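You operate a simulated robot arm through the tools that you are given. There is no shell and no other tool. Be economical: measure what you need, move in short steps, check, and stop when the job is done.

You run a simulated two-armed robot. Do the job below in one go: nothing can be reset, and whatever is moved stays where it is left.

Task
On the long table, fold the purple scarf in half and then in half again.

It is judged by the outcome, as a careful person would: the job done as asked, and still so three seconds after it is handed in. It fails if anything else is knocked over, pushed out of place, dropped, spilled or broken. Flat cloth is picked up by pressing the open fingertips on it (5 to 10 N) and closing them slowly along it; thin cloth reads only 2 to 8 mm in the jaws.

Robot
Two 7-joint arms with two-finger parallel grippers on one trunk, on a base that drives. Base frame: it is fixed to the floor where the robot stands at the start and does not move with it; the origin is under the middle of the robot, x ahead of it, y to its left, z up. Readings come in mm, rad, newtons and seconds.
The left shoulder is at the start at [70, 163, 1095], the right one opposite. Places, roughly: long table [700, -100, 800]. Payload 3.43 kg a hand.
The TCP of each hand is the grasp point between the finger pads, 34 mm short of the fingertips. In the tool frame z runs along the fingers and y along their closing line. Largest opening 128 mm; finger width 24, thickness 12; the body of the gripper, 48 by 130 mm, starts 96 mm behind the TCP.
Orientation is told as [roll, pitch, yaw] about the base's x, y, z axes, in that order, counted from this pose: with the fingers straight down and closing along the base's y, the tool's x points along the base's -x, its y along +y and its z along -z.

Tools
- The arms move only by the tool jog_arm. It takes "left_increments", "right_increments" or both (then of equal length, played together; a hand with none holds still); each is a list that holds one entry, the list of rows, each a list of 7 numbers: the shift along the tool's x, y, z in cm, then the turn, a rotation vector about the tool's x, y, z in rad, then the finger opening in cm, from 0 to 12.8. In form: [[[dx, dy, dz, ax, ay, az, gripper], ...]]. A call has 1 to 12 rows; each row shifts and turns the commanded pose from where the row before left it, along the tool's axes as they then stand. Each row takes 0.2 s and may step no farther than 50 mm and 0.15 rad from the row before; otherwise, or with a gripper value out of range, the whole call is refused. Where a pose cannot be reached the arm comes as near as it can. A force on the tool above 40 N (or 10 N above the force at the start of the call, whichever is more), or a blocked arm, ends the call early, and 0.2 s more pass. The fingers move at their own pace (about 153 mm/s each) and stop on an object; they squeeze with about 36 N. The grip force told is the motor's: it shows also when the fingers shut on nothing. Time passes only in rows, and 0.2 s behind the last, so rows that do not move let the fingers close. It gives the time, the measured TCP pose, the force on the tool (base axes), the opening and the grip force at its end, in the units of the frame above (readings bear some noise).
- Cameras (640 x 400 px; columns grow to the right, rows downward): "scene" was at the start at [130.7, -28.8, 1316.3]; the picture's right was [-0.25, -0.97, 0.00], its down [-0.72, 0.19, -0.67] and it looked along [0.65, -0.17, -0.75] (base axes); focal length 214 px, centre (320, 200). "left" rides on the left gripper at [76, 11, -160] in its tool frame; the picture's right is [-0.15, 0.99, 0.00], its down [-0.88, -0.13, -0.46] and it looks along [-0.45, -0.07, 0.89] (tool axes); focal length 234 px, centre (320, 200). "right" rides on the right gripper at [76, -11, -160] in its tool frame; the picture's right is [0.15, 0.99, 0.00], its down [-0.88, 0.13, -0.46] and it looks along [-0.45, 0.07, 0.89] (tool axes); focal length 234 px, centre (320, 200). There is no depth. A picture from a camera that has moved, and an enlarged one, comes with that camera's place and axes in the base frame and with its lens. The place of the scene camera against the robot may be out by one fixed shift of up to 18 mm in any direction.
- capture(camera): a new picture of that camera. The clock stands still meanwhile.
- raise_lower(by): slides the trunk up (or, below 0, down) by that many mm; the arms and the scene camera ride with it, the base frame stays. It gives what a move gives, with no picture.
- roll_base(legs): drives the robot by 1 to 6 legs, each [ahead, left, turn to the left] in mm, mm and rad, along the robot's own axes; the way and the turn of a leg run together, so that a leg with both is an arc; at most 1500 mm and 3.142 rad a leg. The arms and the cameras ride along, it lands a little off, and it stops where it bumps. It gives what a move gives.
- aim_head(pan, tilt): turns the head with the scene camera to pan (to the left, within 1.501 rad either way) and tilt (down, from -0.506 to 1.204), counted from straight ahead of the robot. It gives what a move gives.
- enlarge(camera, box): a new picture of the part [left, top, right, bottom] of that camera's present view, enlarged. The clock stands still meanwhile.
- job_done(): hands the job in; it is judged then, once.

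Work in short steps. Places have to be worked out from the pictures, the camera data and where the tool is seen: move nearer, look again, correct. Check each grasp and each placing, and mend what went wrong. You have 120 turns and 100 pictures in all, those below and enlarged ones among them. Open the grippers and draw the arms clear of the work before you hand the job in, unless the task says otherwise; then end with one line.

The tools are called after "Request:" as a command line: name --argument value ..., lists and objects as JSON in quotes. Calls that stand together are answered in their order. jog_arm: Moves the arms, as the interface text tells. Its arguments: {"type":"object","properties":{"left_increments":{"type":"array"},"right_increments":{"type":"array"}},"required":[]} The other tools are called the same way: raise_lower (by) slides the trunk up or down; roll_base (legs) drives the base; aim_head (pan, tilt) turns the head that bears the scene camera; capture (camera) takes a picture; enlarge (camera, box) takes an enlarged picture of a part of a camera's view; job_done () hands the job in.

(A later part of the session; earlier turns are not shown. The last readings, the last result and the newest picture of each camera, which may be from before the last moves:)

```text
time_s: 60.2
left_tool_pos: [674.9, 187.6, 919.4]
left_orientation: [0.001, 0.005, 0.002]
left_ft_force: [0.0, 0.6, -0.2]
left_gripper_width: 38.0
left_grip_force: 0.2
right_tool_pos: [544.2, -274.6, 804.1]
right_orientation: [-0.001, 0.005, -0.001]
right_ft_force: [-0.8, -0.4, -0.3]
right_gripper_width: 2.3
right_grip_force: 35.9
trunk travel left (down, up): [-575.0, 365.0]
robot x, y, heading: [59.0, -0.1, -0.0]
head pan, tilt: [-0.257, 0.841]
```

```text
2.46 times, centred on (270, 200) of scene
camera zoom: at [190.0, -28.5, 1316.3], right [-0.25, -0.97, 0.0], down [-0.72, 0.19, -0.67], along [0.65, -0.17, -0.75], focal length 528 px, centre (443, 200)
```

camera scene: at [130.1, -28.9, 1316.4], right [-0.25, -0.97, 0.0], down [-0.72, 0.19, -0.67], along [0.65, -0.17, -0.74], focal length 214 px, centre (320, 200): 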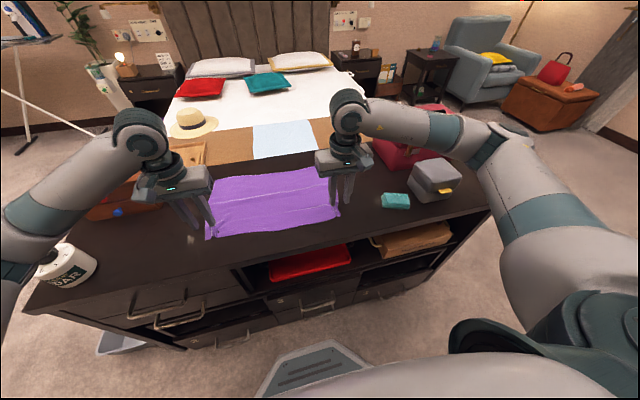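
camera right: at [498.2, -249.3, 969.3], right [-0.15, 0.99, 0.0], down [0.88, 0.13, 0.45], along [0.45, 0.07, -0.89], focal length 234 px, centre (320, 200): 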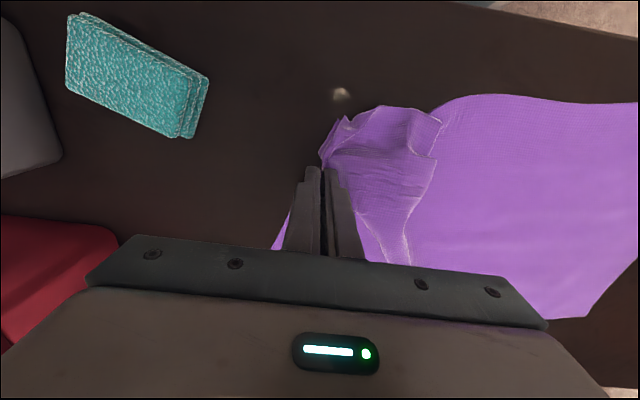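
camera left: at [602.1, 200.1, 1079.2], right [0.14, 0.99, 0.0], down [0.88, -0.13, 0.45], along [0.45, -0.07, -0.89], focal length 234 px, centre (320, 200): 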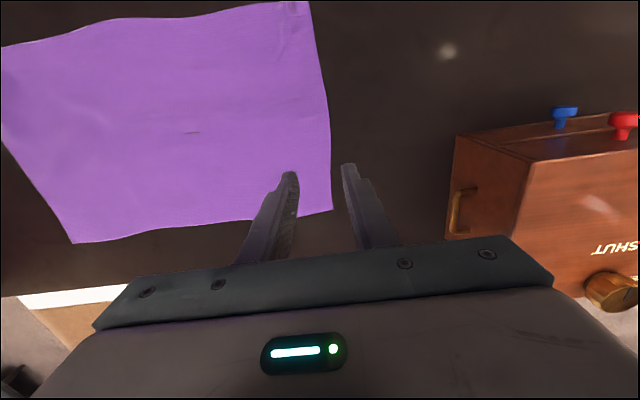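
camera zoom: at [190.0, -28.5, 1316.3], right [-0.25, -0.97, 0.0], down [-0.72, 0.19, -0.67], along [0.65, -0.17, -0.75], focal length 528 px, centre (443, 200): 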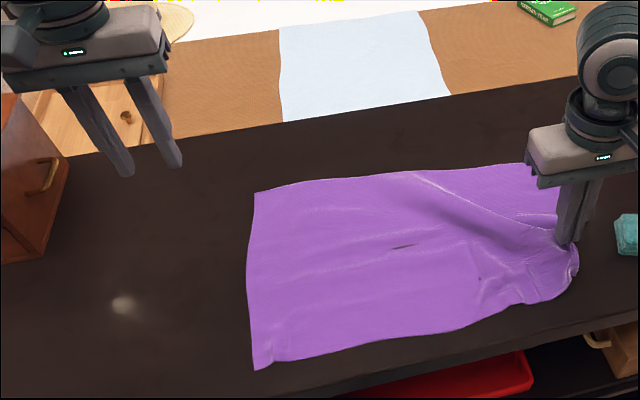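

The pleat has gone. I release, lift, and look from the right hand.

Request:
jog_arm --right_increments '[[[0, 0, 0.6, 0, 0, 0, 0], [0, 0, 0, 0, 0, 0, 0.8], [0, 0, 0, 0, 0, 0, 2.0], [0, 0, -1, 0, 0, 0, 2.4], [0, 0, -4, 0, 0, 0, 3], [0, 0, -4, 0, 0, 0, 3.8], [-2, 1.5, -3, 0, 0, 0, 3.8], [-4, 0, 0, 0, 0, 0, 3.8], [-4, 0, 0, 0, 0, 0, 3.8]]]'

Request:
capture --camera "right"

Request:
enlarge --camera "scene" --box '[140, 120, 400, 280]'

```text
time_s: 62.2
left_tool_pos: [676.5, 187.5, 918.2]
left_orientation: [0.0, 0.005, 0.001]
left_ft_force: [0.0, 0.5, -0.1]
left_gripper_width: 38.2
left_grip_force: 0.1
right_tool_pos: [646.3, -256.3, 918.8]
right_orientation: [-0.001, 0.006, 0.002]
right_ft_force: [-0.5, 0.7, -0.3]
right_gripper_width: 37.9
right_grip_force: 0.2
trunk travel left (down, up): [-575.0, 365.0]
robot x, y, heading: [59.1, -1.6, -0.002]
head pan, tilt: [-0.257, 0.841]
```

```text
36 pictures are left
camera right: at [570.6, -269.1, 1079.6], right [-0.15, 0.99, 0.0], down [0.88, 0.13, 0.45], along [0.45, 0.07, -0.89], focal length 234 px, centre (320, 200)
```

right: 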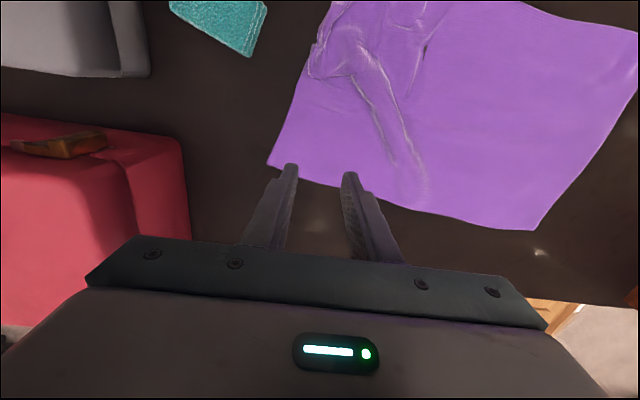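

```text
2.46 times, centred on (270, 200) of scene
camera zoom: at [190.8, -27.9, 1316.2], right [-0.25, -0.97, 0.0], down [-0.72, 0.19, -0.67], along [0.64, -0.17, -0.75], focal length 528 px, centre (443, 200)
```

zoom: 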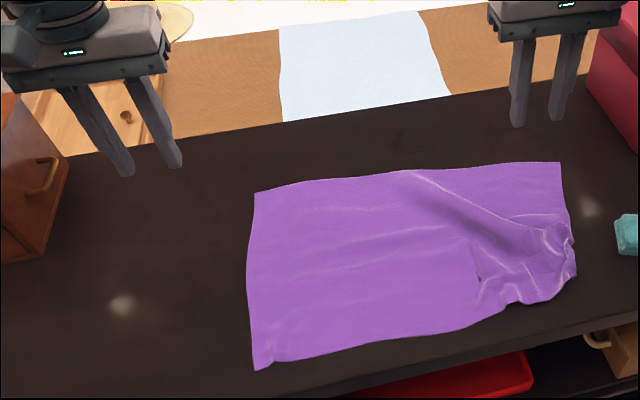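

It is much better, with only the near right corner still bunched. I zoom in on it.

Request:
enlarge --camera "scene" --box '[310, 180, 390, 250]'

```text
5.71 times, centred on (350, 215) of scene
camera zoom: at [190.8, -27.9, 1316.2], right [-0.25, -0.97, 0.0], down [-0.72, 0.19, -0.67], along [0.64, -0.17, -0.75], focal length 1226 px, centre (149, 114)
```

zoom: 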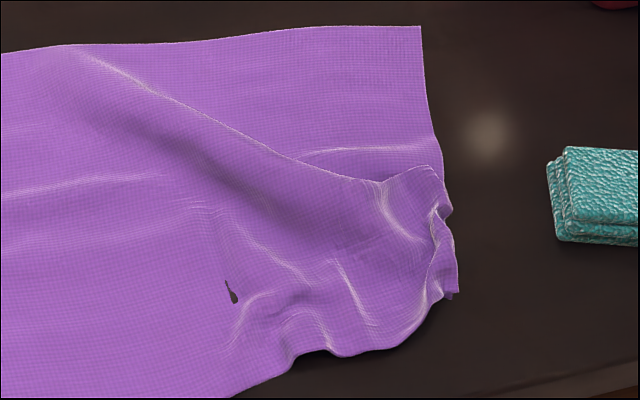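

Pulling the scarf by its far edge will straighten it, and that is also the edge I want to fold. The far corners are at about (735,108) and (686,-327). I bring both hands above them.

Request:
jog_arm --left_increments '[[[-1.3, -2.7, 1, 0, 0, 0, 3.8], [-1.3, -2.7, 2, 0, 0, 0, 3.8], [-1.3, -2.7, 2, 0, 0, 0, 3.8], [-1.2, -2.7, 2, 0, 0, 0, 3.8], [0, 0, 2, 0, 0, 0, 3.8], [0, 0, 1.5, 0, 0, 0, 3.8], [0, 0, 0, 0, 0, 0, 3.8]]]' --right_increments '[[[-0.8, -1.0, 1, 0, 0, 0, 3.8], [-0.8, -1.0, 2, 0, 0, 0, 3.8], [-0.8, -1.0, 2, 0, 0, 0, 3.8], [-0.7, -1.0, 2, 0, 0, 0, 3.8], [0, 0, 2, 0, 0, 0, 3.8], [0, 0, 1.5, 0, 0, 0, 3.8], [0, 0, 0, 0, 0, 0, 3.8]]]'

Request:
capture --camera "right"

Request:
capture --camera "left"

```text
time_s: 63.8
left_tool_pos: [723.8, 77.7, 815.5]
left_orientation: [0.001, 0.003, 0.003]
left_ft_force: [-1.0, -0.2, -0.3]
left_gripper_width: 38.2
left_grip_force: 0.0
right_tool_pos: [677.2, -299.4, 813.1]
right_orientation: [-0.001, 0.004, 0.0]
right_ft_force: [1.3, 0.2, 0.1]
right_gripper_width: 38.1
right_grip_force: 0.0
trunk travel left (down, up): [-575.0, 365.0]
robot x, y, heading: [57.2, 2.4, 0.002]
head pan, tilt: [-0.257, 0.841]
```

```text
33 pictures are left
camera right: at [601.0, -312.0, 975.1], right [-0.15, 0.99, 0.0], down [0.88, 0.13, 0.45], along [0.45, 0.07, -0.89], focal length 234 px, centre (320, 200)
```

right: 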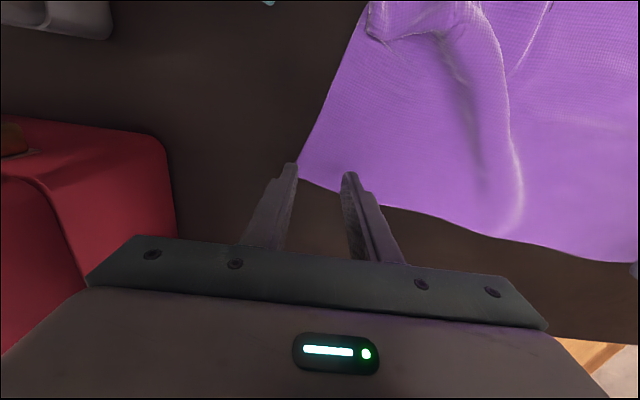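

```text
32 pictures are left
camera left: at [651.0, 90.0, 975.1], right [0.14, 0.99, 0.0], down [0.88, -0.13, 0.45], along [0.45, -0.07, -0.89], focal length 234 px, centre (320, 200)
```

left: 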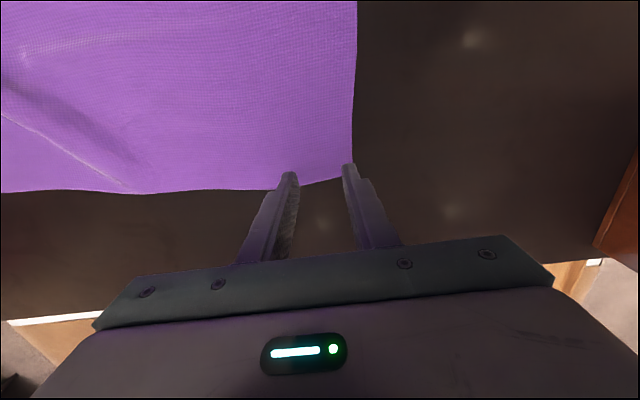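

The corners are at about (739,108) and (689,-318). I adjust slightly inward and forward and go down almost to contact.

Request:
jog_arm --left_increments '[[[-0.3, -0.8, 0.6, 0, 0, 0, 3.8], [0, 0, 0.8, 0, 0, 0, 3.8], [0, 0, 0.4, 0, 0, 0, 3.8], [0, 0, 0.1, 0, 0, 0, 3.8], [0, 0, 0, 0, 0, 0, 3.8]]]' --right_increments '[[[-0.6, 1.2, 0.6, 0, 0, 0, 3.8], [0, 0, 0.8, 0, 0, 0, 3.8], [0, 0, 0.2, 0, 0, 0, 3.8], [0, 0, 0.1, 0, 0, 0, 3.8], [0, 0, 0, 0, 0, 0, 3.8]]]'

```text
time_s: 65.0
left_tool_pos: [727.9, 70.0, 795.4]
left_orientation: [0.001, 0.004, 0.002]
left_ft_force: [-0.1, -0.5, 0.4]
left_gripper_width: 38.2
left_grip_force: 0.1
right_tool_pos: [681.3, -286.9, 796.5]
right_orientation: [-0.001, 0.004, -0.002]
right_ft_force: [-0.3, -0.2, -0.1]
right_gripper_width: 38.1
right_grip_force: 0.1
trunk travel left (down, up): [-575.0, 365.0]
robot x, y, heading: [60.1, -0.7, -0.0]
head pan, tilt: [-0.257, 0.841]
```

I press a little more and check the force before closing.

Request:
jog_arm --left_increments '[[[0, 0, 0.15, 0, 0, 0, 3.8], [0, 0, 0, 0, 0, 0, 3.8]]]' --right_increments '[[[0, 0, 0.2, 0, 0, 0, 3.8], [0, 0, 0, 0, 0, 0, 3.8]]]'

```text
time_s: 65.6
left_tool_pos: [727.3, 70.1, 795.5]
left_orientation: [-0.001, 0.004, 0.002]
left_ft_force: [0.8, 0.1, 2.4]
left_gripper_width: 37.9
left_grip_force: 0.0
right_tool_pos: [681.2, -286.3, 795.0]
right_orientation: [-0.001, 0.003, 0.001]
right_ft_force: [0.2, -1.1, 4.4]
right_gripper_width: 38.2
right_grip_force: 0.1
trunk travel left (down, up): [-575.0, 365.0]
robot x, y, heading: [61.0, -1.1, 0.003]
head pan, tilt: [-0.257, 0.841]
```

There is light contact on both sides. I add about 1 mm and close slowly.

Request:
jog_arm --left_increments '[[[0, 0, 0.1, 0, 0, 0, 3.8], [0, 0, 0, 0, 0, 0, 3.4], [0, 0, 0, 0, 0, 0, 3.0], [0, 0, 0, 0, 0, 0, 2.6], [0, 0, 0, 0, 0, 0, 2.2], [0, 0, 0, 0, 0, 0, 1.8], [0, 0, 0, 0, 0, 0, 1.4], [0, 0, 0, 0, 0, 0, 1.0], [0, 0, 0, 0, 0, 0, 0.6], [0, 0, 0, 0, 0, 0, 0.3], [0, 0, 0, 0, 0, 0, 0], [0, 0, 0, 0, 0, 0, 0]]]' --right_increments '[[[0, 0, 0.08, 0, 0, 0, 3.8], [0, 0, 0, 0, 0, 0, 3.4], [0, 0, 0, 0, 0, 0, 3.0], [0, 0, 0, 0, 0, 0, 2.6], [0, 0, 0, 0, 0, 0, 2.2], [0, 0, 0, 0, 0, 0, 1.8], [0, 0, 0, 0, 0, 0, 1.4], [0, 0, 0, 0, 0, 0, 1.0], [0, 0, 0, 0, 0, 0, 0.6], [0, 0, 0, 0, 0, 0, 0.3], [0, 0, 0, 0, 0, 0, 0], [0, 0, 0, 0, 0, 0, 0]]]'

```text
time_s: 68.2
left_tool_pos: [727.4, 70.4, 794.5]
left_orientation: [-0.001, 0.0, 0.001]
left_ft_force: [-0.4, -4.1, 13.4]
left_gripper_width: 1.7
left_grip_force: 35.4
right_tool_pos: [680.8, -286.4, 794.2]
right_orientation: [0.0, 0.002, 0.001]
right_ft_force: [0.9, 5.1, 6.7]
right_gripper_width: 2.0
right_grip_force: 36.6
trunk travel left (down, up): [-575.0, 365.0]
robot x, y, heading: [60.9, -1.7, 0.001]
head pan, tilt: [-0.257, 0.841]
```

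Both hands hold. I lift slightly and drag the scarf by its far edge, forward and to the left, to square and straighten it.

Request:
jog_arm --left_increments '[[[0, 0, -1.5, 0, 0, 0, 0], [-0.2, 0.5, -0.5, 0, 0, 0, 0], [-0.2, 1.0, 0, 0, 0, 0, 0], [-0.4, 1.0, 0, 0, 0, 0, 0], [-0.6, 1.0, 0, 0, 0, 0, 0], [-0.8, 1.0, 0, 0, 0, 0, 0], [-0.8, 1.0, 0, 0, 0, 0, 0], [-0.9, 1.0, 0, 0, 0, 0, 0], [-0.9, 1.0, 0, 0, 0, 0, 0], [-0.9, 0.5, 0, 0, 0, 0, 0], [0, 0, 0, 0, 0, 0, 0]]]' --right_increments '[[[0, 0, -1.5, 0, 0, 0, 0], [-1.2, 0.5, -0.5, 0, 0, 0, 0], [-1.2, 1.0, 0, 0, 0, 0, 0], [-1.2, 1.0, 0, 0, 0, 0, 0], [-1.2, 1.0, 0, 0, 0, 0, 0], [-1.2, 1.0, 0, 0, 0, 0, 0], [-1.2, 1.0, 0, 0, 0, 0, 0], [-1.2, 1.0, 0, 0, 0, 0, 0], [-1.0, 1.0, 0, 0, 0, 0, 0], [-1.0, 0.5, 0, 0, 0, 0, 0], [0, 0, 0, 0, 0, 0, 0]]]'

Request:
enlarge --camera "scene" --box '[140, 120, 400, 280]'

```text
time_s: 70.6
left_tool_pos: [785.6, 151.1, 813.1]
left_orientation: [0.0, 0.005, 0.004]
left_ft_force: [-0.9, -1.4, -0.3]
left_gripper_width: 1.7
left_grip_force: 36.2
right_tool_pos: [786.7, -206.4, 813.9]
right_orientation: [-0.001, 0.004, 0.0]
right_ft_force: [0.2, 2.0, -0.5]
right_gripper_width: 1.7
right_grip_force: 36.3
trunk travel left (down, up): [-575.0, 365.0]
robot x, y, heading: [58.3, -1.4, -0.0]
head pan, tilt: [-0.257, 0.841]
```

```text
2.46 times, centred on (270, 200) of scene
camera zoom: at [189.6, -28.9, 1316.4], right [-0.25, -0.97, 0.0], down [-0.72, 0.19, -0.67], along [0.65, -0.17, -0.75], focal length 528 px, centre (443, 200)
```

zoom: 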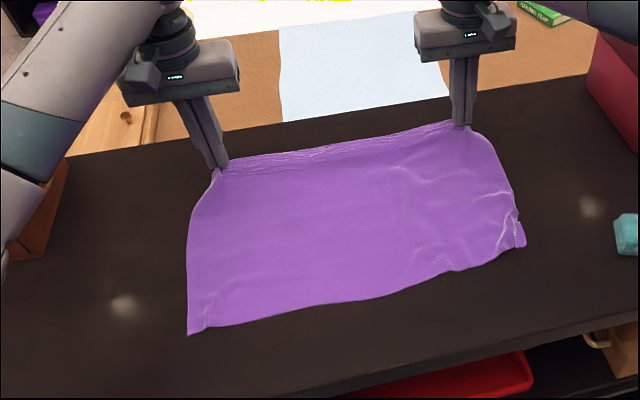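

It straightened well; only the near right corner is still slightly tucked. I drag 40 mm further forward so that friction can untuck it.

Request:
jog_arm --left_increments '[[[-0.8, 0, 0, 0, 0, 0, 0], [-0.8, 0, 0, 0, 0, 0, 0], [-0.8, 0, 0, 0, 0, 0, 0], [-0.8, 0, 0, 0, 0, 0, 0], [-0.8, 0, 0, 0, 0, 0, 0], [0, 0, 0, 0, 0, 0, 0]]]' --right_increments '[[[-0.8, 0, 0, 0, 0, 0, 0], [-0.8, 0, 0, 0, 0, 0, 0], [-0.8, 0, 0, 0, 0, 0, 0], [-0.8, 0, 0, 0, 0, 0, 0], [-0.8, 0, 0, 0, 0, 0, 0], [0, 0, 0, 0, 0, 0, 0]]]'

Request:
enlarge --camera "scene" --box '[180, 150, 380, 275]'

```text
time_s: 72.0
left_tool_pos: [825.1, 150.6, 813.8]
left_orientation: [0.0, 0.002, 0.002]
left_ft_force: [0.8, -2.2, 0.6]
left_gripper_width: 1.4
left_grip_force: 35.8
right_tool_pos: [826.7, -207.1, 812.3]
right_orientation: [0.001, 0.005, 0.0]
right_ft_force: [0.6, 1.5, -0.6]
right_gripper_width: 1.8
right_grip_force: 35.9
trunk travel left (down, up): [-575.0, 365.0]
robot x, y, heading: [59.0, -2.4, 0.005]
head pan, tilt: [-0.257, 0.841]
```

```text
3.20 times, centred on (280, 212) of scene
camera zoom: at [189.7, -28.7, 1316.4], right [-0.25, -0.97, 0.0], down [-0.72, 0.19, -0.67], along [0.65, -0.17, -0.75], focal length 686 px, centre (448, 160)
```

zoom: 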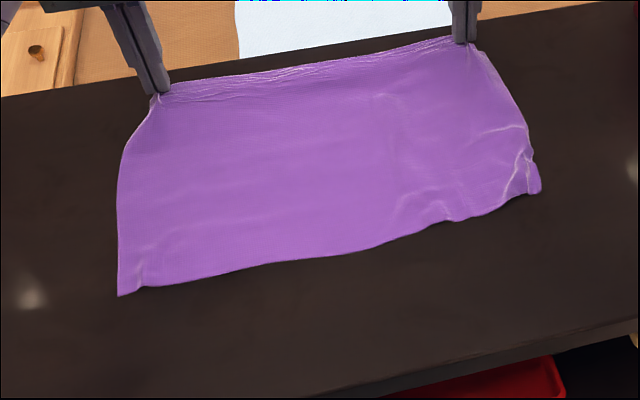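

It is nearly flat now, with the near edge at x≈580 and the far edge at x≈835. I start the fold of the far edge towards the robot: lift and pitch the fingers forward.

Request:
jog_arm --left_increments '[[[0.64, 0.1, -1.68, 0, -0.1, 0, 0], [0.78, 0.1, -1.64, 0, -0.1, 0, 0], [0.93, 0.1, -1.54, 0, -0.1, 0, 0], [1.13, 0.1, -1.48, 0, -0.1, 0, 0], [1.24, 0.1, -1.45, 0, -0.1, 0, 0], [1.4, 0.1, -1.37, 0, -0.1, 0, 0]]]' --right_increments '[[[0.64, 0.1, -1.68, 0, -0.1, 0, 0], [0.78, 0.1, -1.64, 0, -0.1, 0, 0], [0.93, 0.1, -1.54, 0, -0.1, 0, 0], [1.13, 0.1, -1.48, 0, -0.1, 0, 0], [1.24, 0.1, -1.45, 0, -0.1, 0, 0], [1.4, 0.1, -1.37, 0, -0.1, 0, 0]]]'

Request:
enlarge --camera "scene" --box '[180, 150, 380, 275]'

```text
time_s: 73.4
left_tool_pos: [745.2, 155.8, 884.5]
left_orientation: [-0.001, -0.6, 0.002]
left_ft_force: [0.3, -1.8, -0.2]
left_gripper_width: 1.6
left_grip_force: 36.7
right_tool_pos: [747.2, -200.7, 884.1]
right_orientation: [0.003, -0.599, 0.001]
right_ft_force: [-0.6, 0.6, -1.1]
right_gripper_width: 1.7
right_grip_force: 35.7
trunk travel left (down, up): [-575.0, 365.0]
robot x, y, heading: [55.5, -1.7, 0.007]
head pan, tilt: [-0.257, 0.841]
```

```text
3.20 times, centred on (280, 212) of scene
camera zoom: at [188.4, -28.7, 1316.6], right [-0.25, -0.97, 0.0], down [-0.72, 0.19, -0.67], along [0.65, -0.17, -0.74], focal length 686 px, centre (448, 160)
```

zoom: 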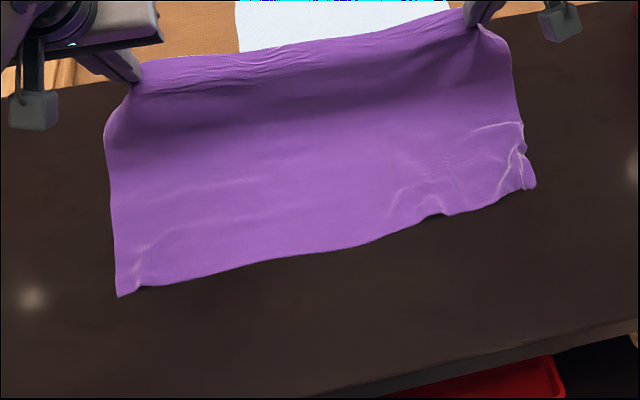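

The lift is clean. Now I drive the base back 110 mm, which carries the edge over while keeping the arms within reach.

Request:
roll_base --legs '[[-110, 0, 0]]'

Request:
enlarge --camera "scene" --box '[180, 120, 380, 245]'

```text
time_s: 74.5
left_tool_pos: [638.2, 155.8, 883.9]
left_orientation: [-0.001, -0.596, 0.003]
left_ft_force: [-0.9, -1.6, 0.6]
left_gripper_width: 1.5
left_grip_force: 35.2
right_tool_pos: [639.7, -201.5, 883.6]
right_orientation: [0.0, -0.598, 0.0]
right_ft_force: [0.4, 2.7, -0.7]
right_gripper_width: 1.6
right_grip_force: 36.4
trunk travel left (down, up): [-575.0, 365.0]
robot x, y, heading: [-45.8, 1.2, 0.003]
head pan, tilt: [-0.257, 0.841]
```

```text
3.20 times, centred on (280, 182) of scene
camera zoom: at [81.4, -28.9, 1316.4], right [-0.25, -0.97, 0.0], down [-0.72, 0.19, -0.67], along [0.65, -0.17, -0.74], focal length 686 px, centre (448, 256)
```

zoom: 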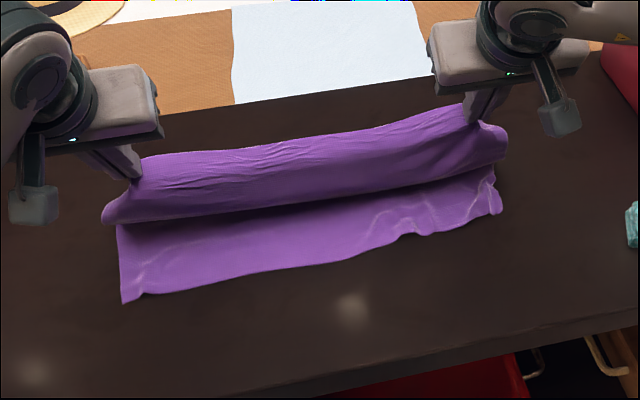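

The edge has come over the middle. I pitch a bit further, keeping the wrist cameras clear of the table, and lower towards the near edge.

Request:
jog_arm --left_increments '[[[1.2, 0.05, 0.05, 0, -0.06, 0, 0], [1.61, 0.05, 0.18, 0, -0.06, 0, 0], [1.75, 0.05, 0.25, 0, -0.06, 0, 0], [1.76, 0.05, 0.16, 0, -0.06, 0, 0], [1.63, 0.05, 0.22, 0, -0.06, 0, 0], [1.28, 0, 0, 0, 0, 0, 0], [0.72, 0, 0.06, 0, 0, 0, 0]]]' --right_increments '[[[1.2, 0.1, 0.05, 0, -0.06, 0, 0], [1.61, 0.1, 0.18, 0, -0.06, 0, 0], [1.75, 0.1, 0.25, 0, -0.06, 0, 0], [1.76, 0.1, 0.16, 0, -0.06, 0, 0], [1.63, 0.1, 0.22, 0, -0.06, 0, 0], [1.28, 0.1, 0, 0, 0, 0, 0], [0.72, 0, 0.06, 0, 0, 0, 0]]]'

Request:
enlarge --camera "scene" --box '[180, 120, 380, 245]'

```text
time_s: 76.2
left_tool_pos: [572.5, 158.3, 808.4]
left_orientation: [0.001, -0.897, 0.004]
left_ft_force: [0.5, -0.2, -0.1]
left_gripper_width: 1.5
left_grip_force: 36.0
right_tool_pos: [572.7, -195.4, 807.7]
right_orientation: [0.0, -0.896, -0.004]
right_ft_force: [0.9, 0.0, 0.1]
right_gripper_width: 1.6
right_grip_force: 35.9
trunk travel left (down, up): [-575.0, 365.0]
robot x, y, heading: [-48.1, -0.1, -0.002]
head pan, tilt: [-0.257, 0.841]
```

```text
3.20 times, centred on (280, 182) of scene
camera zoom: at [82.1, -28.9, 1316.4], right [-0.25, -0.97, 0.0], down [-0.72, 0.19, -0.67], along [0.65, -0.17, -0.75], focal length 686 px, centre (448, 256)
```

zoom: 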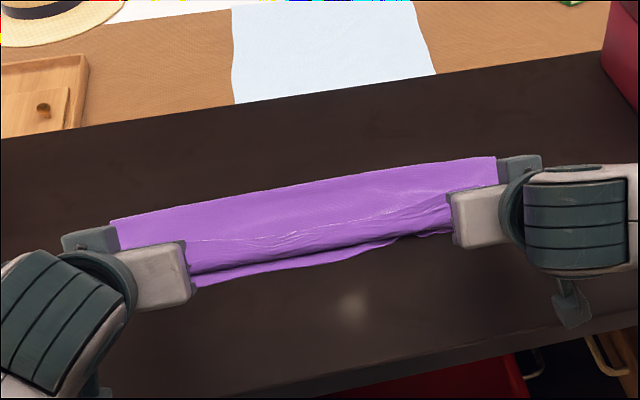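

The layers lie well, with the top edge about 15 mm short of the bottom edge and a small lip still to unroll. I lower 8 mm, let go, and draw back along the fingers.

Request:
jog_arm --left_increments '[[[0.62, 0, 0.5, 0, 0, 0, 0], [0, 0, 0, 0, 0, 0, 0.6], [0, 0, 0, 0, 0, 0, 1.5], [0, 0, 0, 0, 0, 0, 2.5], [0, 0, -1, 0, 0, 0, 2.5], [0, 0, -3, 0, 0, 0, 2.5], [-2, 0, -4, 0, 0, 0, 2.5], [-4, 0, -2, 0, 0.1, 0, 2.5], [-4, 0, -2, 0, 0.1, 0, 2.5]]]' --right_increments '[[[0.62, 0, 0.5, 0, 0, 0, 0], [0, 0, 0, 0, 0, 0, 0.6], [0, 0, 0, 0, 0, 0, 1.5], [0, 0, 0, 0, 0, 0, 2.5], [0, 0, -1, 0, 0, 0, 2.5], [0, 0, -3, 0, 0, 0, 2.5], [-2, 0, -4, 0, 0, 0, 2.5], [-4, 0, -2, 0, 0.1, 0, 2.5], [-4, 0, -2, 0, 0.1, 0, 2.5]]]'

Request:
enlarge --camera "scene" --box '[180, 120, 380, 245]'

```text
time_s: 78.2
left_tool_pos: [546.9, 157.6, 949.3]
left_orientation: [0.004, -0.693, 0.0]
left_ft_force: [-0.5, -0.1, -0.6]
left_gripper_width: 25.0
left_grip_force: 0.1
right_tool_pos: [546.7, -197.4, 951.3]
right_orientation: [0.003, -0.696, 0.0]
right_ft_force: [0.2, -0.4, -0.6]
right_gripper_width: 25.4
right_grip_force: 0.0
trunk travel left (down, up): [-575.0, 365.0]
robot x, y, heading: [-44.7, -0.7, -0.002]
head pan, tilt: [-0.257, 0.841]
```

```text
3.20 times, centred on (280, 182) of scene
camera zoom: at [81.6, -31.2, 1316.2], right [-0.25, -0.97, 0.0], down [-0.72, 0.19, -0.67], along [0.65, -0.17, -0.75], focal length 686 px, centre (448, 256)
```

zoom: 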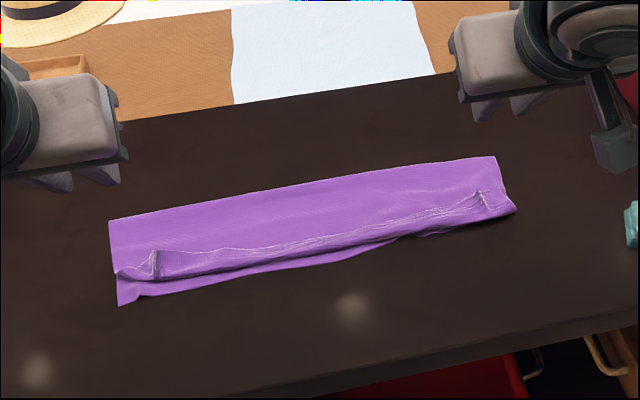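

The first half-fold came out neatly. For the second, the left hand will carry the right end over to the left, gripping at the middle of that short end with the fingers yawed 90°. I level both hands and park the right one out of the way.

Request:
jog_arm --left_increments '[[[0, 0, 0, 0, 0.139, 0, 3.8], [0, 0, 0, 0, 0.139, 0, 3.8], [0, 0, 0, 0, 0.139, 0, 3.8], [0, 0, 0, 0, 0.139, 0, 3.8], [0, 0, 0, 0, 0.138, 0, 3.8]]]' --right_increments '[[[0, 0, 0, 0, 0.139, 0, 3.8], [0, 0, 0, 0, 0.139, 0, 3.8], [0, 0, 0, 0, 0.139, 0, 3.8], [0, 0, 0, 0, 0.139, 0, 3.8], [0, 0, 0, 0, 0.138, 0, 3.8]]]'

Request:
jog_arm --left_increments '[[[0, -1, 0, 0, 0, -0.1428, 3.8], [0, -1, 0, 0, 0, -0.1428, 3.8], [0, 0, 0, 0, 0, -0.1428, 3.8], [0, 0, 0, 0, 0, -0.1428, 3.8], [0, 0, 0, 0, 0, -0.1428, 3.8], [0, 0, 0, 0, 0, -0.1428, 3.8], [0, 0, 0, 0, 0, -0.1428, 3.8], [0, 0, 0, 0, 0, -0.1428, 3.8], [0, 0, 0, 0, 0, -0.1428, 3.8], [0, 0, 0, 0, 0, -0.1428, 3.8], [0, 0, 0, 0, 0, -0.1428, 3.8]]]' --right_increments '[[[0, 0, -4, 0, 0, 0, 3.8], [1, -2, -4, 0, 0, 0, 3.8], [1, -4, -1, 0, 0, 0, 3.8], [1, -4, 0, 0, 0, 0, 3.8], [1, -4, 0, 0, 0, 0, 3.8], [1, -4, 0, 0, 0, 0, 3.8], [0, -4, 0, 0, 0, 0, 3.8], [0, 0, 0, 0, 0, 0, 3.8], [0, 0, 0, 0, 0, 0, 3.8], [0, 0, 0, 0, 0, 0, 3.8], [0, 0, 0, 0, 0, 0, 3.8]]]'

Request:
roll_base --legs '[[60, 0, 0]]'

Request:
capture --camera "scene"

```text
time_s: 79.3
left_tool_pos: [547.8, 157.5, 952.3]
left_orientation: [0.001, 0.001, 0.003]
left_ft_force: [-0.9, 0.1, 1.4]
left_gripper_width: 37.9
left_grip_force: 0.0
right_tool_pos: [549.3, -195.7, 952.4]
right_orientation: [-0.001, 0.001, 0.0]
right_ft_force: [1.2, 0.1, 0.7]
right_gripper_width: 37.9
right_grip_force: 0.3
trunk travel left (down, up): [-575.0, 365.0]
robot x, y, heading: [-49.7, 0.6, -0.001]
head pan, tilt: [-0.257, 0.841]
```

```text
time_s: 81.8
left_tool_pos: [547.9, 136.6, 953.5]
left_orientation: [-0.002, 0.001, 1.573]
left_ft_force: [0.0, -1.0, -0.1]
left_gripper_width: 37.7
left_grip_force: 0.0
right_tool_pos: [496.9, -417.7, 1043.3]
right_orientation: [0.0, -0.002, 0.0]
right_ft_force: [0.4, 0.6, -0.6]
right_gripper_width: 37.7
right_grip_force: 0.1
trunk travel left (down, up): [-575.0, 365.0]
robot x, y, heading: [-46.7, 3.8, 0.002]
head pan, tilt: [-0.257, 0.841]
```

```text
time_s: 82.7
left_tool_pos: [607.6, 138.1, 953.1]
left_orientation: [0.0, -0.001, 1.573]
left_ft_force: [0.4, -0.7, 0.2]
left_gripper_width: 38.1
left_grip_force: 0.0
right_tool_pos: [558.1, -417.4, 1042.9]
right_orientation: [0.001, -0.002, 0.002]
right_ft_force: [-0.4, -0.2, -0.7]
right_gripper_width: 38.0
right_grip_force: 0.1
trunk travel left (down, up): [-575.0, 365.0]
robot x, y, heading: [10.9, -1.4, 0.001]
head pan, tilt: [-0.257, 0.841]
```

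```text
25 pictures are left
camera scene: at [143.2, -29.0, 1316.3], right [-0.25, -0.97, 0.0], down [-0.72, 0.19, -0.67], along [0.64, -0.17, -0.75], focal length 214 px, centre (320, 200)
```

scene: 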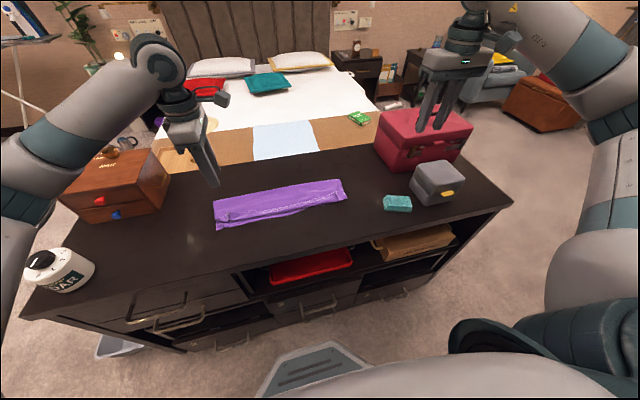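

Nothing else has moved. The right end of the strip is centred at about (637,-235), so I move the left hand over it.

Request:
jog_arm --left_increments '[[[4.2, -0.4, 0, 0, 0, 0, 3.8], [4.2, -0.4, 0, 0, 0, 0, 3.8], [4.2, -0.4, 0, 0, 0, 0, 3.8], [4.2, -0.4, 0, 0, 0, 0, 3.8], [4.2, -0.4, 0, 0, 0, 0, 3.8], [4.2, -0.4, 1, 0, 0, 0, 3.8], [4.2, -0.4, 2, 0, 0, 0, 3.8], [3.6, -0.2, 3, 0, 0, 0, 3.8], [0, 0, 3, 0, 0, 0, 3.8], [0, 0, 2, 0, 0, 0, 3.8]]]'

Request:
capture --camera "left"

```text
time_s: 84.9
left_tool_pos: [639.3, -192.0, 843.7]
left_orientation: [-0.004, 0.001, 1.573]
left_ft_force: [-0.1, 0.1, -0.3]
left_gripper_width: 38.2
left_grip_force: 0.0
right_tool_pos: [556.6, -418.3, 1042.0]
right_orientation: [0.0, -0.004, 0.0]
right_ft_force: [-0.4, -0.2, 0.1]
right_gripper_width: 37.8
right_grip_force: 0.0
trunk travel left (down, up): [-575.0, 365.0]
robot x, y, heading: [13.5, 2.7, -0.001]
head pan, tilt: [-0.257, 0.841]
```

```text
24 pictures are left
camera left: at [628.5, -267.3, 1003.5], right [-0.99, 0.14, 0.0], down [0.13, 0.88, 0.46], along [0.07, 0.45, -0.89], focal length 234 px, centre (320, 200)
```

left: 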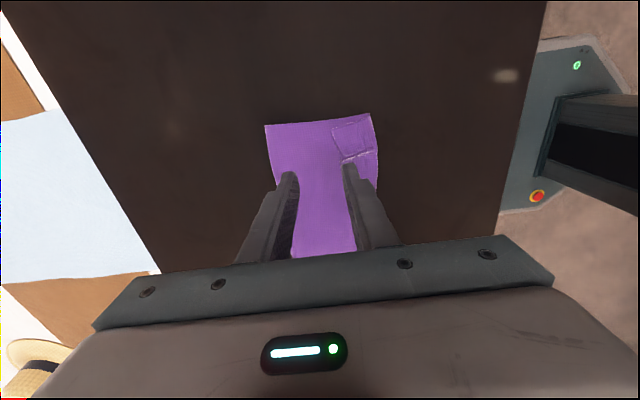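

The end edge is at y≈-235, spanning x 585–689. I centre the pads so they overlap this edge by about 20 mm and go down close to the cloth.

Request:
jog_arm --left_increments '[[[1.8, 0.1, 0.5, 0, 0, 0, 3.8], [1.7, 0.1, 1.0, 0, 0, 0, 3.8], [0, 0, 1.5, 0, 0, 0, 3.8], [0, 0, 1.0, 0, 0, 0, 3.8], [0, 0, 0.4, 0, 0, 0, 3.8], [0, 0, 0, 0, 0, 0, 3.8]]]'

Request:
enlarge --camera "left" --box '[160, 80, 480, 280]'

```text
time_s: 86.3
left_tool_pos: [635.5, -227.3, 798.9]
left_orientation: [-0.001, -0.001, 1.571]
left_ft_force: [0.1, 0.1, -1.0]
left_gripper_width: 37.9
left_grip_force: 0.1
right_tool_pos: [558.0, -417.8, 1042.2]
right_orientation: [0.001, -0.003, 0.001]
right_ft_force: [-0.5, -0.3, -1.3]
right_gripper_width: 38.1
right_grip_force: 0.1
trunk travel left (down, up): [-575.0, 365.0]
robot x, y, heading: [11.1, 2.8, 0.001]
head pan, tilt: [-0.257, 0.841]
```

```text
2.00 times, centred on (320, 180) of left
camera zoom: at [625.1, -301.6, 959.5], right [-0.99, 0.15, 0.0], down [0.13, 0.88, 0.46], along [0.07, 0.45, -0.89], focal length 468 px, centre (320, 240)
```

zoom: 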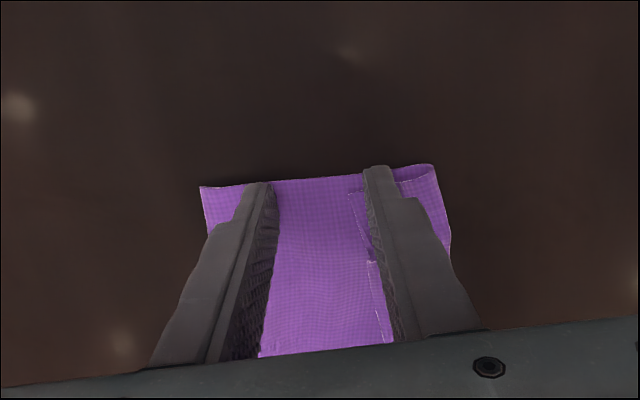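

The overlap is about right. I press 4 mm more and read the force.

Request:
jog_arm --left_increments '[[[0, 0, 0.2, 0, 0, 0, 3.8], [0, 0, 0.2, 0, 0, 0, 3.8], [0, 0, 0, 0, 0, 0, 3.8]]]'

```text
time_s: 87.1
left_tool_pos: [634.5, -225.8, 796.8]
left_orientation: [-0.003, -0.002, 1.571]
left_ft_force: [0.6, 0.1, 4.7]
left_gripper_width: 38.0
left_grip_force: 0.1
right_tool_pos: [556.1, -417.1, 1043.1]
right_orientation: [0.0, -0.003, -0.001]
right_ft_force: [-0.6, -0.5, -1.0]
right_gripper_width: 38.2
right_grip_force: 0.0
trunk travel left (down, up): [-575.0, 365.0]
robot x, y, heading: [13.0, 2.1, 0.004]
head pan, tilt: [-0.257, 0.841]
```

I add 1.2 mm of press for the two layers and close slowly.

Request:
jog_arm --left_increments '[[[0, 0, 0.12, 0, 0, 0, 3.8], [0, 0, 0, 0, 0, 0, 3.4], [0, 0, 0, 0, 0, 0, 3.0], [0, 0, 0, 0, 0, 0, 2.6], [0, 0, 0, 0, 0, 0, 2.2], [0, 0, 0, 0, 0, 0, 1.8], [0, 0, 0, 0, 0, 0, 1.4], [0, 0, 0, 0, 0, 0, 1.0], [0, 0, 0, 0, 0, 0, 0.6], [0, 0, 0, 0, 0, 0, 0.3], [0, 0, 0, 0, 0, 0, 0], [0, 0, 0, 0, 0, 0, 0]]]'

Request:
enlarge --camera "left" --box '[160, 80, 480, 280]'

```text
time_s: 89.7
left_tool_pos: [635.3, -227.6, 796.6]
left_orientation: [-0.006, 0.0, 1.574]
left_ft_force: [-2.7, 0.8, 22.2]
left_gripper_width: 2.6
left_grip_force: 35.4
right_tool_pos: [554.8, -417.3, 1044.6]
right_orientation: [0.0, -0.005, 0.0]
right_ft_force: [-0.7, 0.3, 0.9]
right_gripper_width: 38.1
right_grip_force: 0.2
trunk travel left (down, up): [-575.0, 365.0]
robot x, y, heading: [9.5, 2.1, -0.003]
head pan, tilt: [-0.257, 0.841]
```

```text
2.00 times, centred on (320, 180) of left
camera zoom: at [623.3, -301.0, 955.9], right [-0.99, 0.15, 0.0], down [0.13, 0.88, 0.46], along [0.07, 0.45, -0.89], focal length 468 px, centre (320, 240)
```

zoom: 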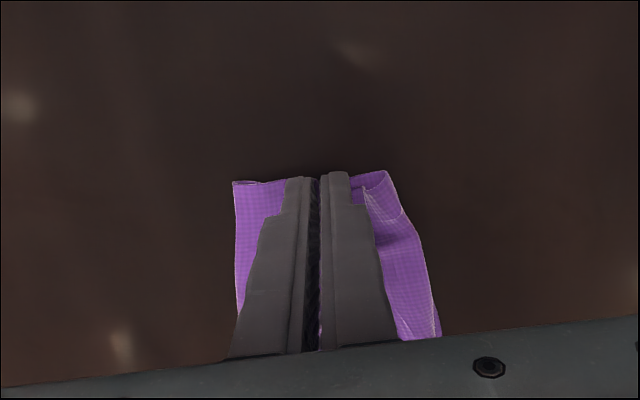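

The grip reads 2.6 mm and both sides drew in. I lift 30 mm to check that both layers come along.

Request:
jog_arm --left_increments '[[[0, 0, -1, 0, 0, 0, 0], [0, 0, -1, 0, 0, 0, 0], [-0.3, 0, -1.5, 0, 0, 0, 0], [0, 0, 0, 0, 0, 0, 0]]]'

Request:
capture --camera "left"

Request:
enlarge --camera "scene" --box '[200, 150, 360, 250]'

```text
time_s: 90.7
left_tool_pos: [635.3, -224.3, 829.3]
left_orientation: [-0.001, 0.0, 1.573]
left_ft_force: [0.0, 0.6, 0.8]
left_gripper_width: 2.5
left_grip_force: 36.1
right_tool_pos: [557.3, -417.7, 1042.0]
right_orientation: [0.002, -0.001, 0.0]
right_ft_force: [-0.2, 0.5, -0.2]
right_gripper_width: 38.1
right_grip_force: 0.1
trunk travel left (down, up): [-575.0, 365.0]
robot x, y, heading: [12.4, 0.0, -0.002]
head pan, tilt: [-0.257, 0.841]
```

```text
21 pictures are left
camera left: at [625.1, -299.0, 989.1], right [-0.99, 0.15, 0.0], down [0.13, 0.88, 0.46], along [0.07, 0.45, -0.89], focal length 234 px, centre (320, 200)
```

left: 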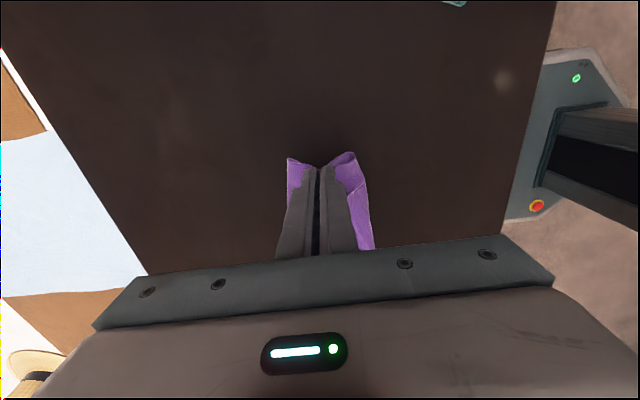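

```text
4.00 times, centred on (280, 200) of scene
camera zoom: at [141.9, -29.0, 1316.3], right [-0.25, -0.97, 0.0], down [-0.72, 0.19, -0.67], along [0.65, -0.17, -0.75], focal length 858 px, centre (480, 200)
```

zoom: 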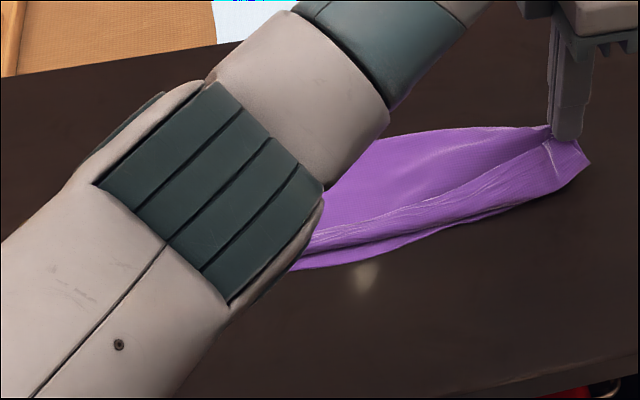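

Both layers are held. I carry the end up and over towards the left, tilting the fingers so they trail as in the first fold.

Request:
jog_arm --left_increments '[[[-0.47, 0, -2.7, 0, 0.05, 0, 0], [-0.73, 0, -2.52, 0, 0.05, 0, 0], [-1.14, 0, -2.41, 0, 0.05, 0, 0], [-1.65, 0, -2.24, 0, 0.05, 0, 0], [-2.02, 0, -1.9, 0, 0.05, 0, 0], [-2.46, 0, -1.52, 0, 0.05, 0, 0], [-2.74, 0, -1.2, 0, 0.05, 0, 0], [-2.98, 0, -1.02, 0, 0.05, 0, 0], [-3.02, 0, -0.98, 0, 0.05, 0, 0], [-3.05, 0, -0.94, 0, 0.05, 0, 0], [-3.09, 0, -0.91, 0, 0.05, 0, 0], [-3.08, 0, -0.61, 0, 0.05, 0, 0]]]'

Request:
enlarge --camera "scene" --box '[180, 130, 372, 250]'

Request:
capture --camera "left"

```text
time_s: 93.3
left_tool_pos: [636.6, 62.1, 924.7]
left_orientation: [-0.004, 0.599, 1.57]
left_ft_force: [0.2, -0.5, 0.4]
left_gripper_width: 2.4
left_grip_force: 36.1
right_tool_pos: [557.3, -416.9, 1042.2]
right_orientation: [-0.002, -0.002, -0.002]
right_ft_force: [-0.2, -0.1, 0.7]
right_gripper_width: 38.1
right_grip_force: 0.0
trunk travel left (down, up): [-575.0, 365.0]
robot x, y, heading: [10.1, -1.2, 0.003]
head pan, tilt: [-0.257, 0.841]
```

```text
3.33 times, centred on (276, 190) of scene
camera zoom: at [142.1, -27.5, 1316.4], right [-0.25, -0.97, 0.0], down [-0.72, 0.19, -0.67], along [0.65, -0.17, -0.75], focal length 715 px, centre (467, 233)
```

zoom: 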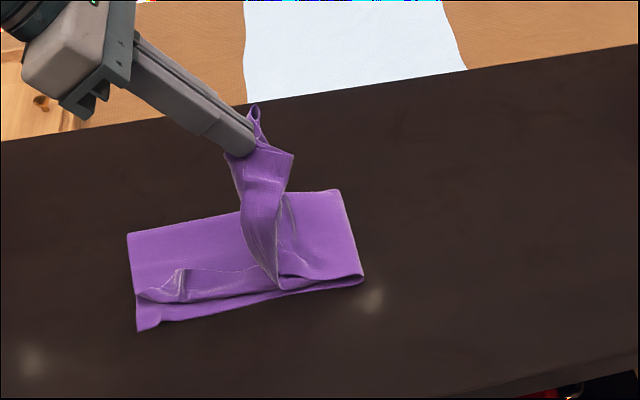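

```text
18 pictures are left
camera left: at [626.2, 91.1, 1099.8], right [-0.99, 0.12, -0.09], down [0.13, 0.98, -0.12], along [0.07, -0.13, -0.99], focal length 234 px, centre (320, 200)
```

left: 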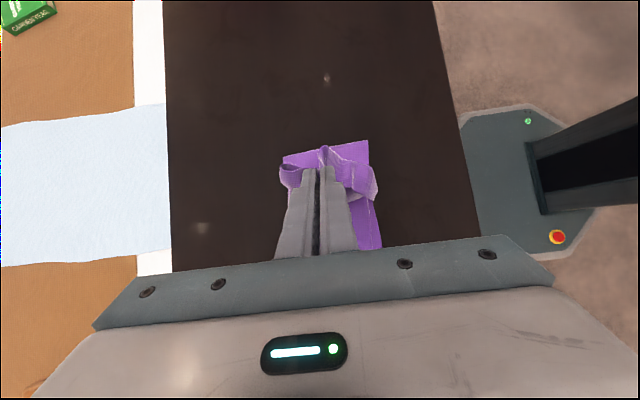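

The fold line is at y≈-20, the middle of the strip, and the left end is at y≈195. I continue the arc down towards the left end.

Request:
jog_arm --left_increments '[[[-3.28, 0, -0.42, 0, 0.05, 0, 0], [-3.27, 0, -0.21, 0, 0.05, 0, 0], [-3.16, 0, -0.17, 0, 0.05, 0, 0], [-3.08, 0, -0.1, 0, 0.05, 0, 0], [-2.61, 0, 0.03, 0, 0, 0, 0], [-2.2, 0, 0.18, 0, 0, 0, 0], [-1.14, 0, 0.27, 0, 0, 0, 0], [0, 0, 0, 0, 0, 0, 0]]]'

Request:
enlarge --camera "scene" --box '[180, 130, 372, 250]'

Request:
capture --camera "left"

```text
time_s: 95.1
left_tool_pos: [635.4, 202.1, 804.7]
left_orientation: [-0.003, 0.8, 1.569]
left_ft_force: [-1.0, -0.5, 0.4]
left_gripper_width: 2.6
left_grip_force: 36.2
right_tool_pos: [557.1, -418.7, 1041.9]
right_orientation: [0.0, -0.001, 0.001]
right_ft_force: [-0.4, 0.8, 0.4]
right_gripper_width: 38.0
right_grip_force: 0.2
trunk travel left (down, up): [-575.0, 365.0]
robot x, y, heading: [10.0, 2.1, -0.0]
head pan, tilt: [-0.257, 0.841]
```

```text
3.33 times, centred on (276, 190) of scene
camera zoom: at [142.0, -28.9, 1316.3], right [-0.25, -0.97, 0.0], down [-0.72, 0.19, -0.67], along [0.65, -0.17, -0.75], focal length 715 px, centre (467, 233)
```

zoom: 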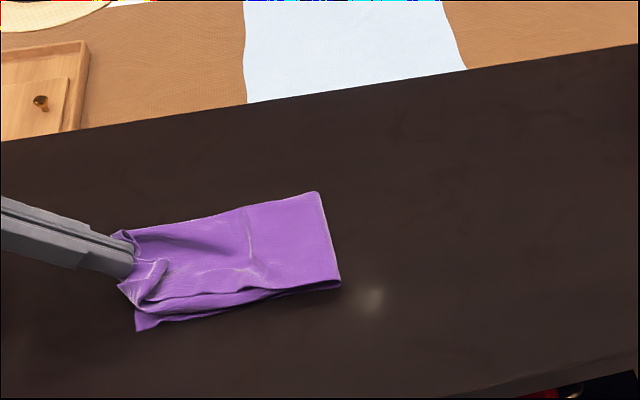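

```text
16 pictures are left
camera left: at [623.8, 265.0, 970.5], right [-0.99, 0.1, -0.11], down [0.13, 0.94, -0.31], along [0.07, -0.32, -0.94], focal length 234 px, centre (320, 200)
```

left: 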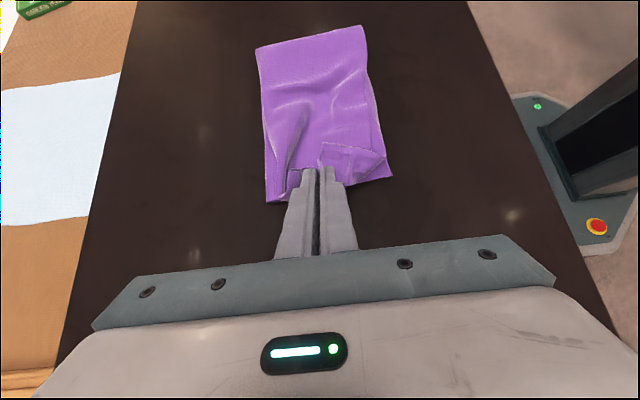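

It lies well, with the end near the left edge. I lower 8 mm, open gently and draw back along the fingers.

Request:
jog_arm --left_increments '[[[-0.57, 0, 0.56, 0, 0, 0, 0], [0, 0, 0, 0, 0, 0, 0.6], [0, 0, 0, 0, 0, 0, 1.5], [0, 0, 0, 0, 0, 0, 2.5], [0, 0, 0, 0, 0, 0, 3.2], [0, 0, -1, 0, 0, 0, 3.2], [0, 0, -3, 0, 0, 0, 3.2], [2, 0, -4, 0, 0, 0, 3.2], [3, 0, -3, 0, -0.1, 0, 3.2], [2, 0, -4, 0, -0.1, 0, 3.2]]]'

Request:
enlarge --camera "scene" --box '[180, 130, 372, 250]'

Request:
capture --camera "left"

```text
time_s: 97.3
left_tool_pos: [634.1, 257.5, 955.1]
left_orientation: [-0.003, 0.596, 1.571]
left_ft_force: [-0.7, -0.1, -0.4]
left_gripper_width: 31.9
left_grip_force: 0.1
right_tool_pos: [556.5, -417.6, 1042.5]
right_orientation: [0.0, -0.004, 0.0]
right_ft_force: [-0.2, 0.3, 0.3]
right_gripper_width: 38.2
right_grip_force: 0.1
trunk travel left (down, up): [-575.0, 365.0]
robot x, y, heading: [11.1, 0.6, -0.001]
head pan, tilt: [-0.257, 0.841]
```

```text
3.33 times, centred on (276, 190) of scene
camera zoom: at [141.3, -29.3, 1316.3], right [-0.25, -0.97, 0.0], down [-0.72, 0.19, -0.67], along [0.65, -0.17, -0.74], focal length 715 px, centre (467, 233)
```

zoom: 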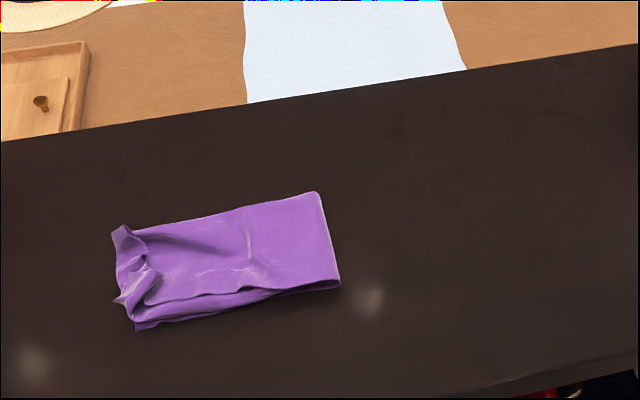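

```text
14 pictures are left
camera left: at [622.7, 285.6, 1129.3], right [-0.99, 0.12, -0.08], down [0.13, 0.98, -0.12], along [0.07, -0.13, -0.99], focal length 234 px, centre (320, 200)
```

left: 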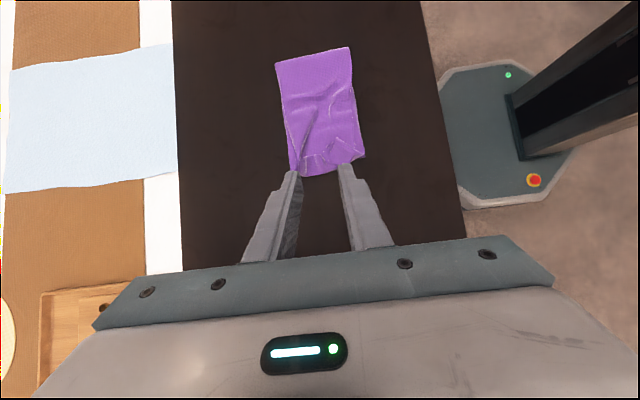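

The quarter fold is there, but the left end is puckered where it was gripped. I'll reverse the gather: press the fingertips lightly on that end and open them outward. First I level the hand and come down over it.

Request:
jog_arm --left_increments '[[[0, 0, 0, 0, -0.15, 0, 4], [0, 0, 0, 0, -0.15, 0, 4], [0, 0, 0, 0, -0.15, 0, 4], [0, 0, 0, 0, -0.146, 0, 4], [4.2, -0.2, 2, 0, 0, 0, 4], [3.8, 0, 3, 0, 0, 0, 4], [0, 0, 4, 0, 0, 0, 4], [0, 0, 3, 0, 0, 0, 4], [0, 0, 1.2, 0, 0, 0, 4], [0, 0, 0.6, 0, 0, 0, 4], [0, 0, 0.4, 0, 0, 0, 4], [0, 0, 0, 0, 0, 0, 4]]]'

Request:
enlarge --camera "left" --box '[160, 40, 480, 240]'

```text
time_s: 99.9
left_tool_pos: [636.7, 175.6, 811.4]
left_orientation: [-0.002, 0.002, 1.572]
left_ft_force: [1.0, 0.5, -0.4]
left_gripper_width: 40.2
left_grip_force: 0.1
right_tool_pos: [556.2, -418.6, 1042.2]
right_orientation: [-0.001, -0.001, 0.001]
right_ft_force: [-0.6, -0.4, 0.3]
right_gripper_width: 38.1
right_grip_force: 0.1
trunk travel left (down, up): [-575.0, 365.0]
robot x, y, heading: [5.6, -2.4, -0.001]
head pan, tilt: [-0.257, 0.841]
```

```text
2.00 times, centred on (320, 140) of left
camera zoom: at [626.8, 101.0, 972.3], right [-0.99, 0.15, 0.0], down [0.13, 0.88, 0.45], along [0.07, 0.45, -0.89], focal length 468 px, centre (320, 320)
```

zoom: 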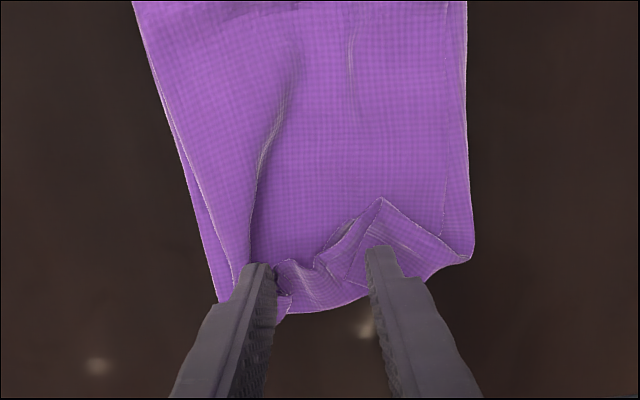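

The fingers sit on the last 20 mm of the end. I go down to light contact.

Request:
jog_arm --left_increments '[[[0, 0, 0.5, 0, 0, 0, 4], [0, 0, 0.4, 0, 0, 0, 4], [0, 0, 0.2, 0, 0, 0, 4], [0, 0, 0, 0, 0, 0, 4]]]'

```text
time_s: 100.9
left_tool_pos: [636.5, 177.2, 800.5]
left_orientation: [-0.002, 0.003, 1.572]
left_ft_force: [0.3, -0.4, 0.5]
left_gripper_width: 39.9
left_grip_force: 0.0
right_tool_pos: [556.6, -415.9, 1042.5]
right_orientation: [0.0, -0.002, 0.0]
right_ft_force: [0.5, 0.9, -0.1]
right_gripper_width: 37.8
right_grip_force: 0.0
trunk travel left (down, up): [-575.0, 365.0]
robot x, y, heading: [10.7, 2.6, 0.002]
head pan, tilt: [-0.257, 0.841]
```

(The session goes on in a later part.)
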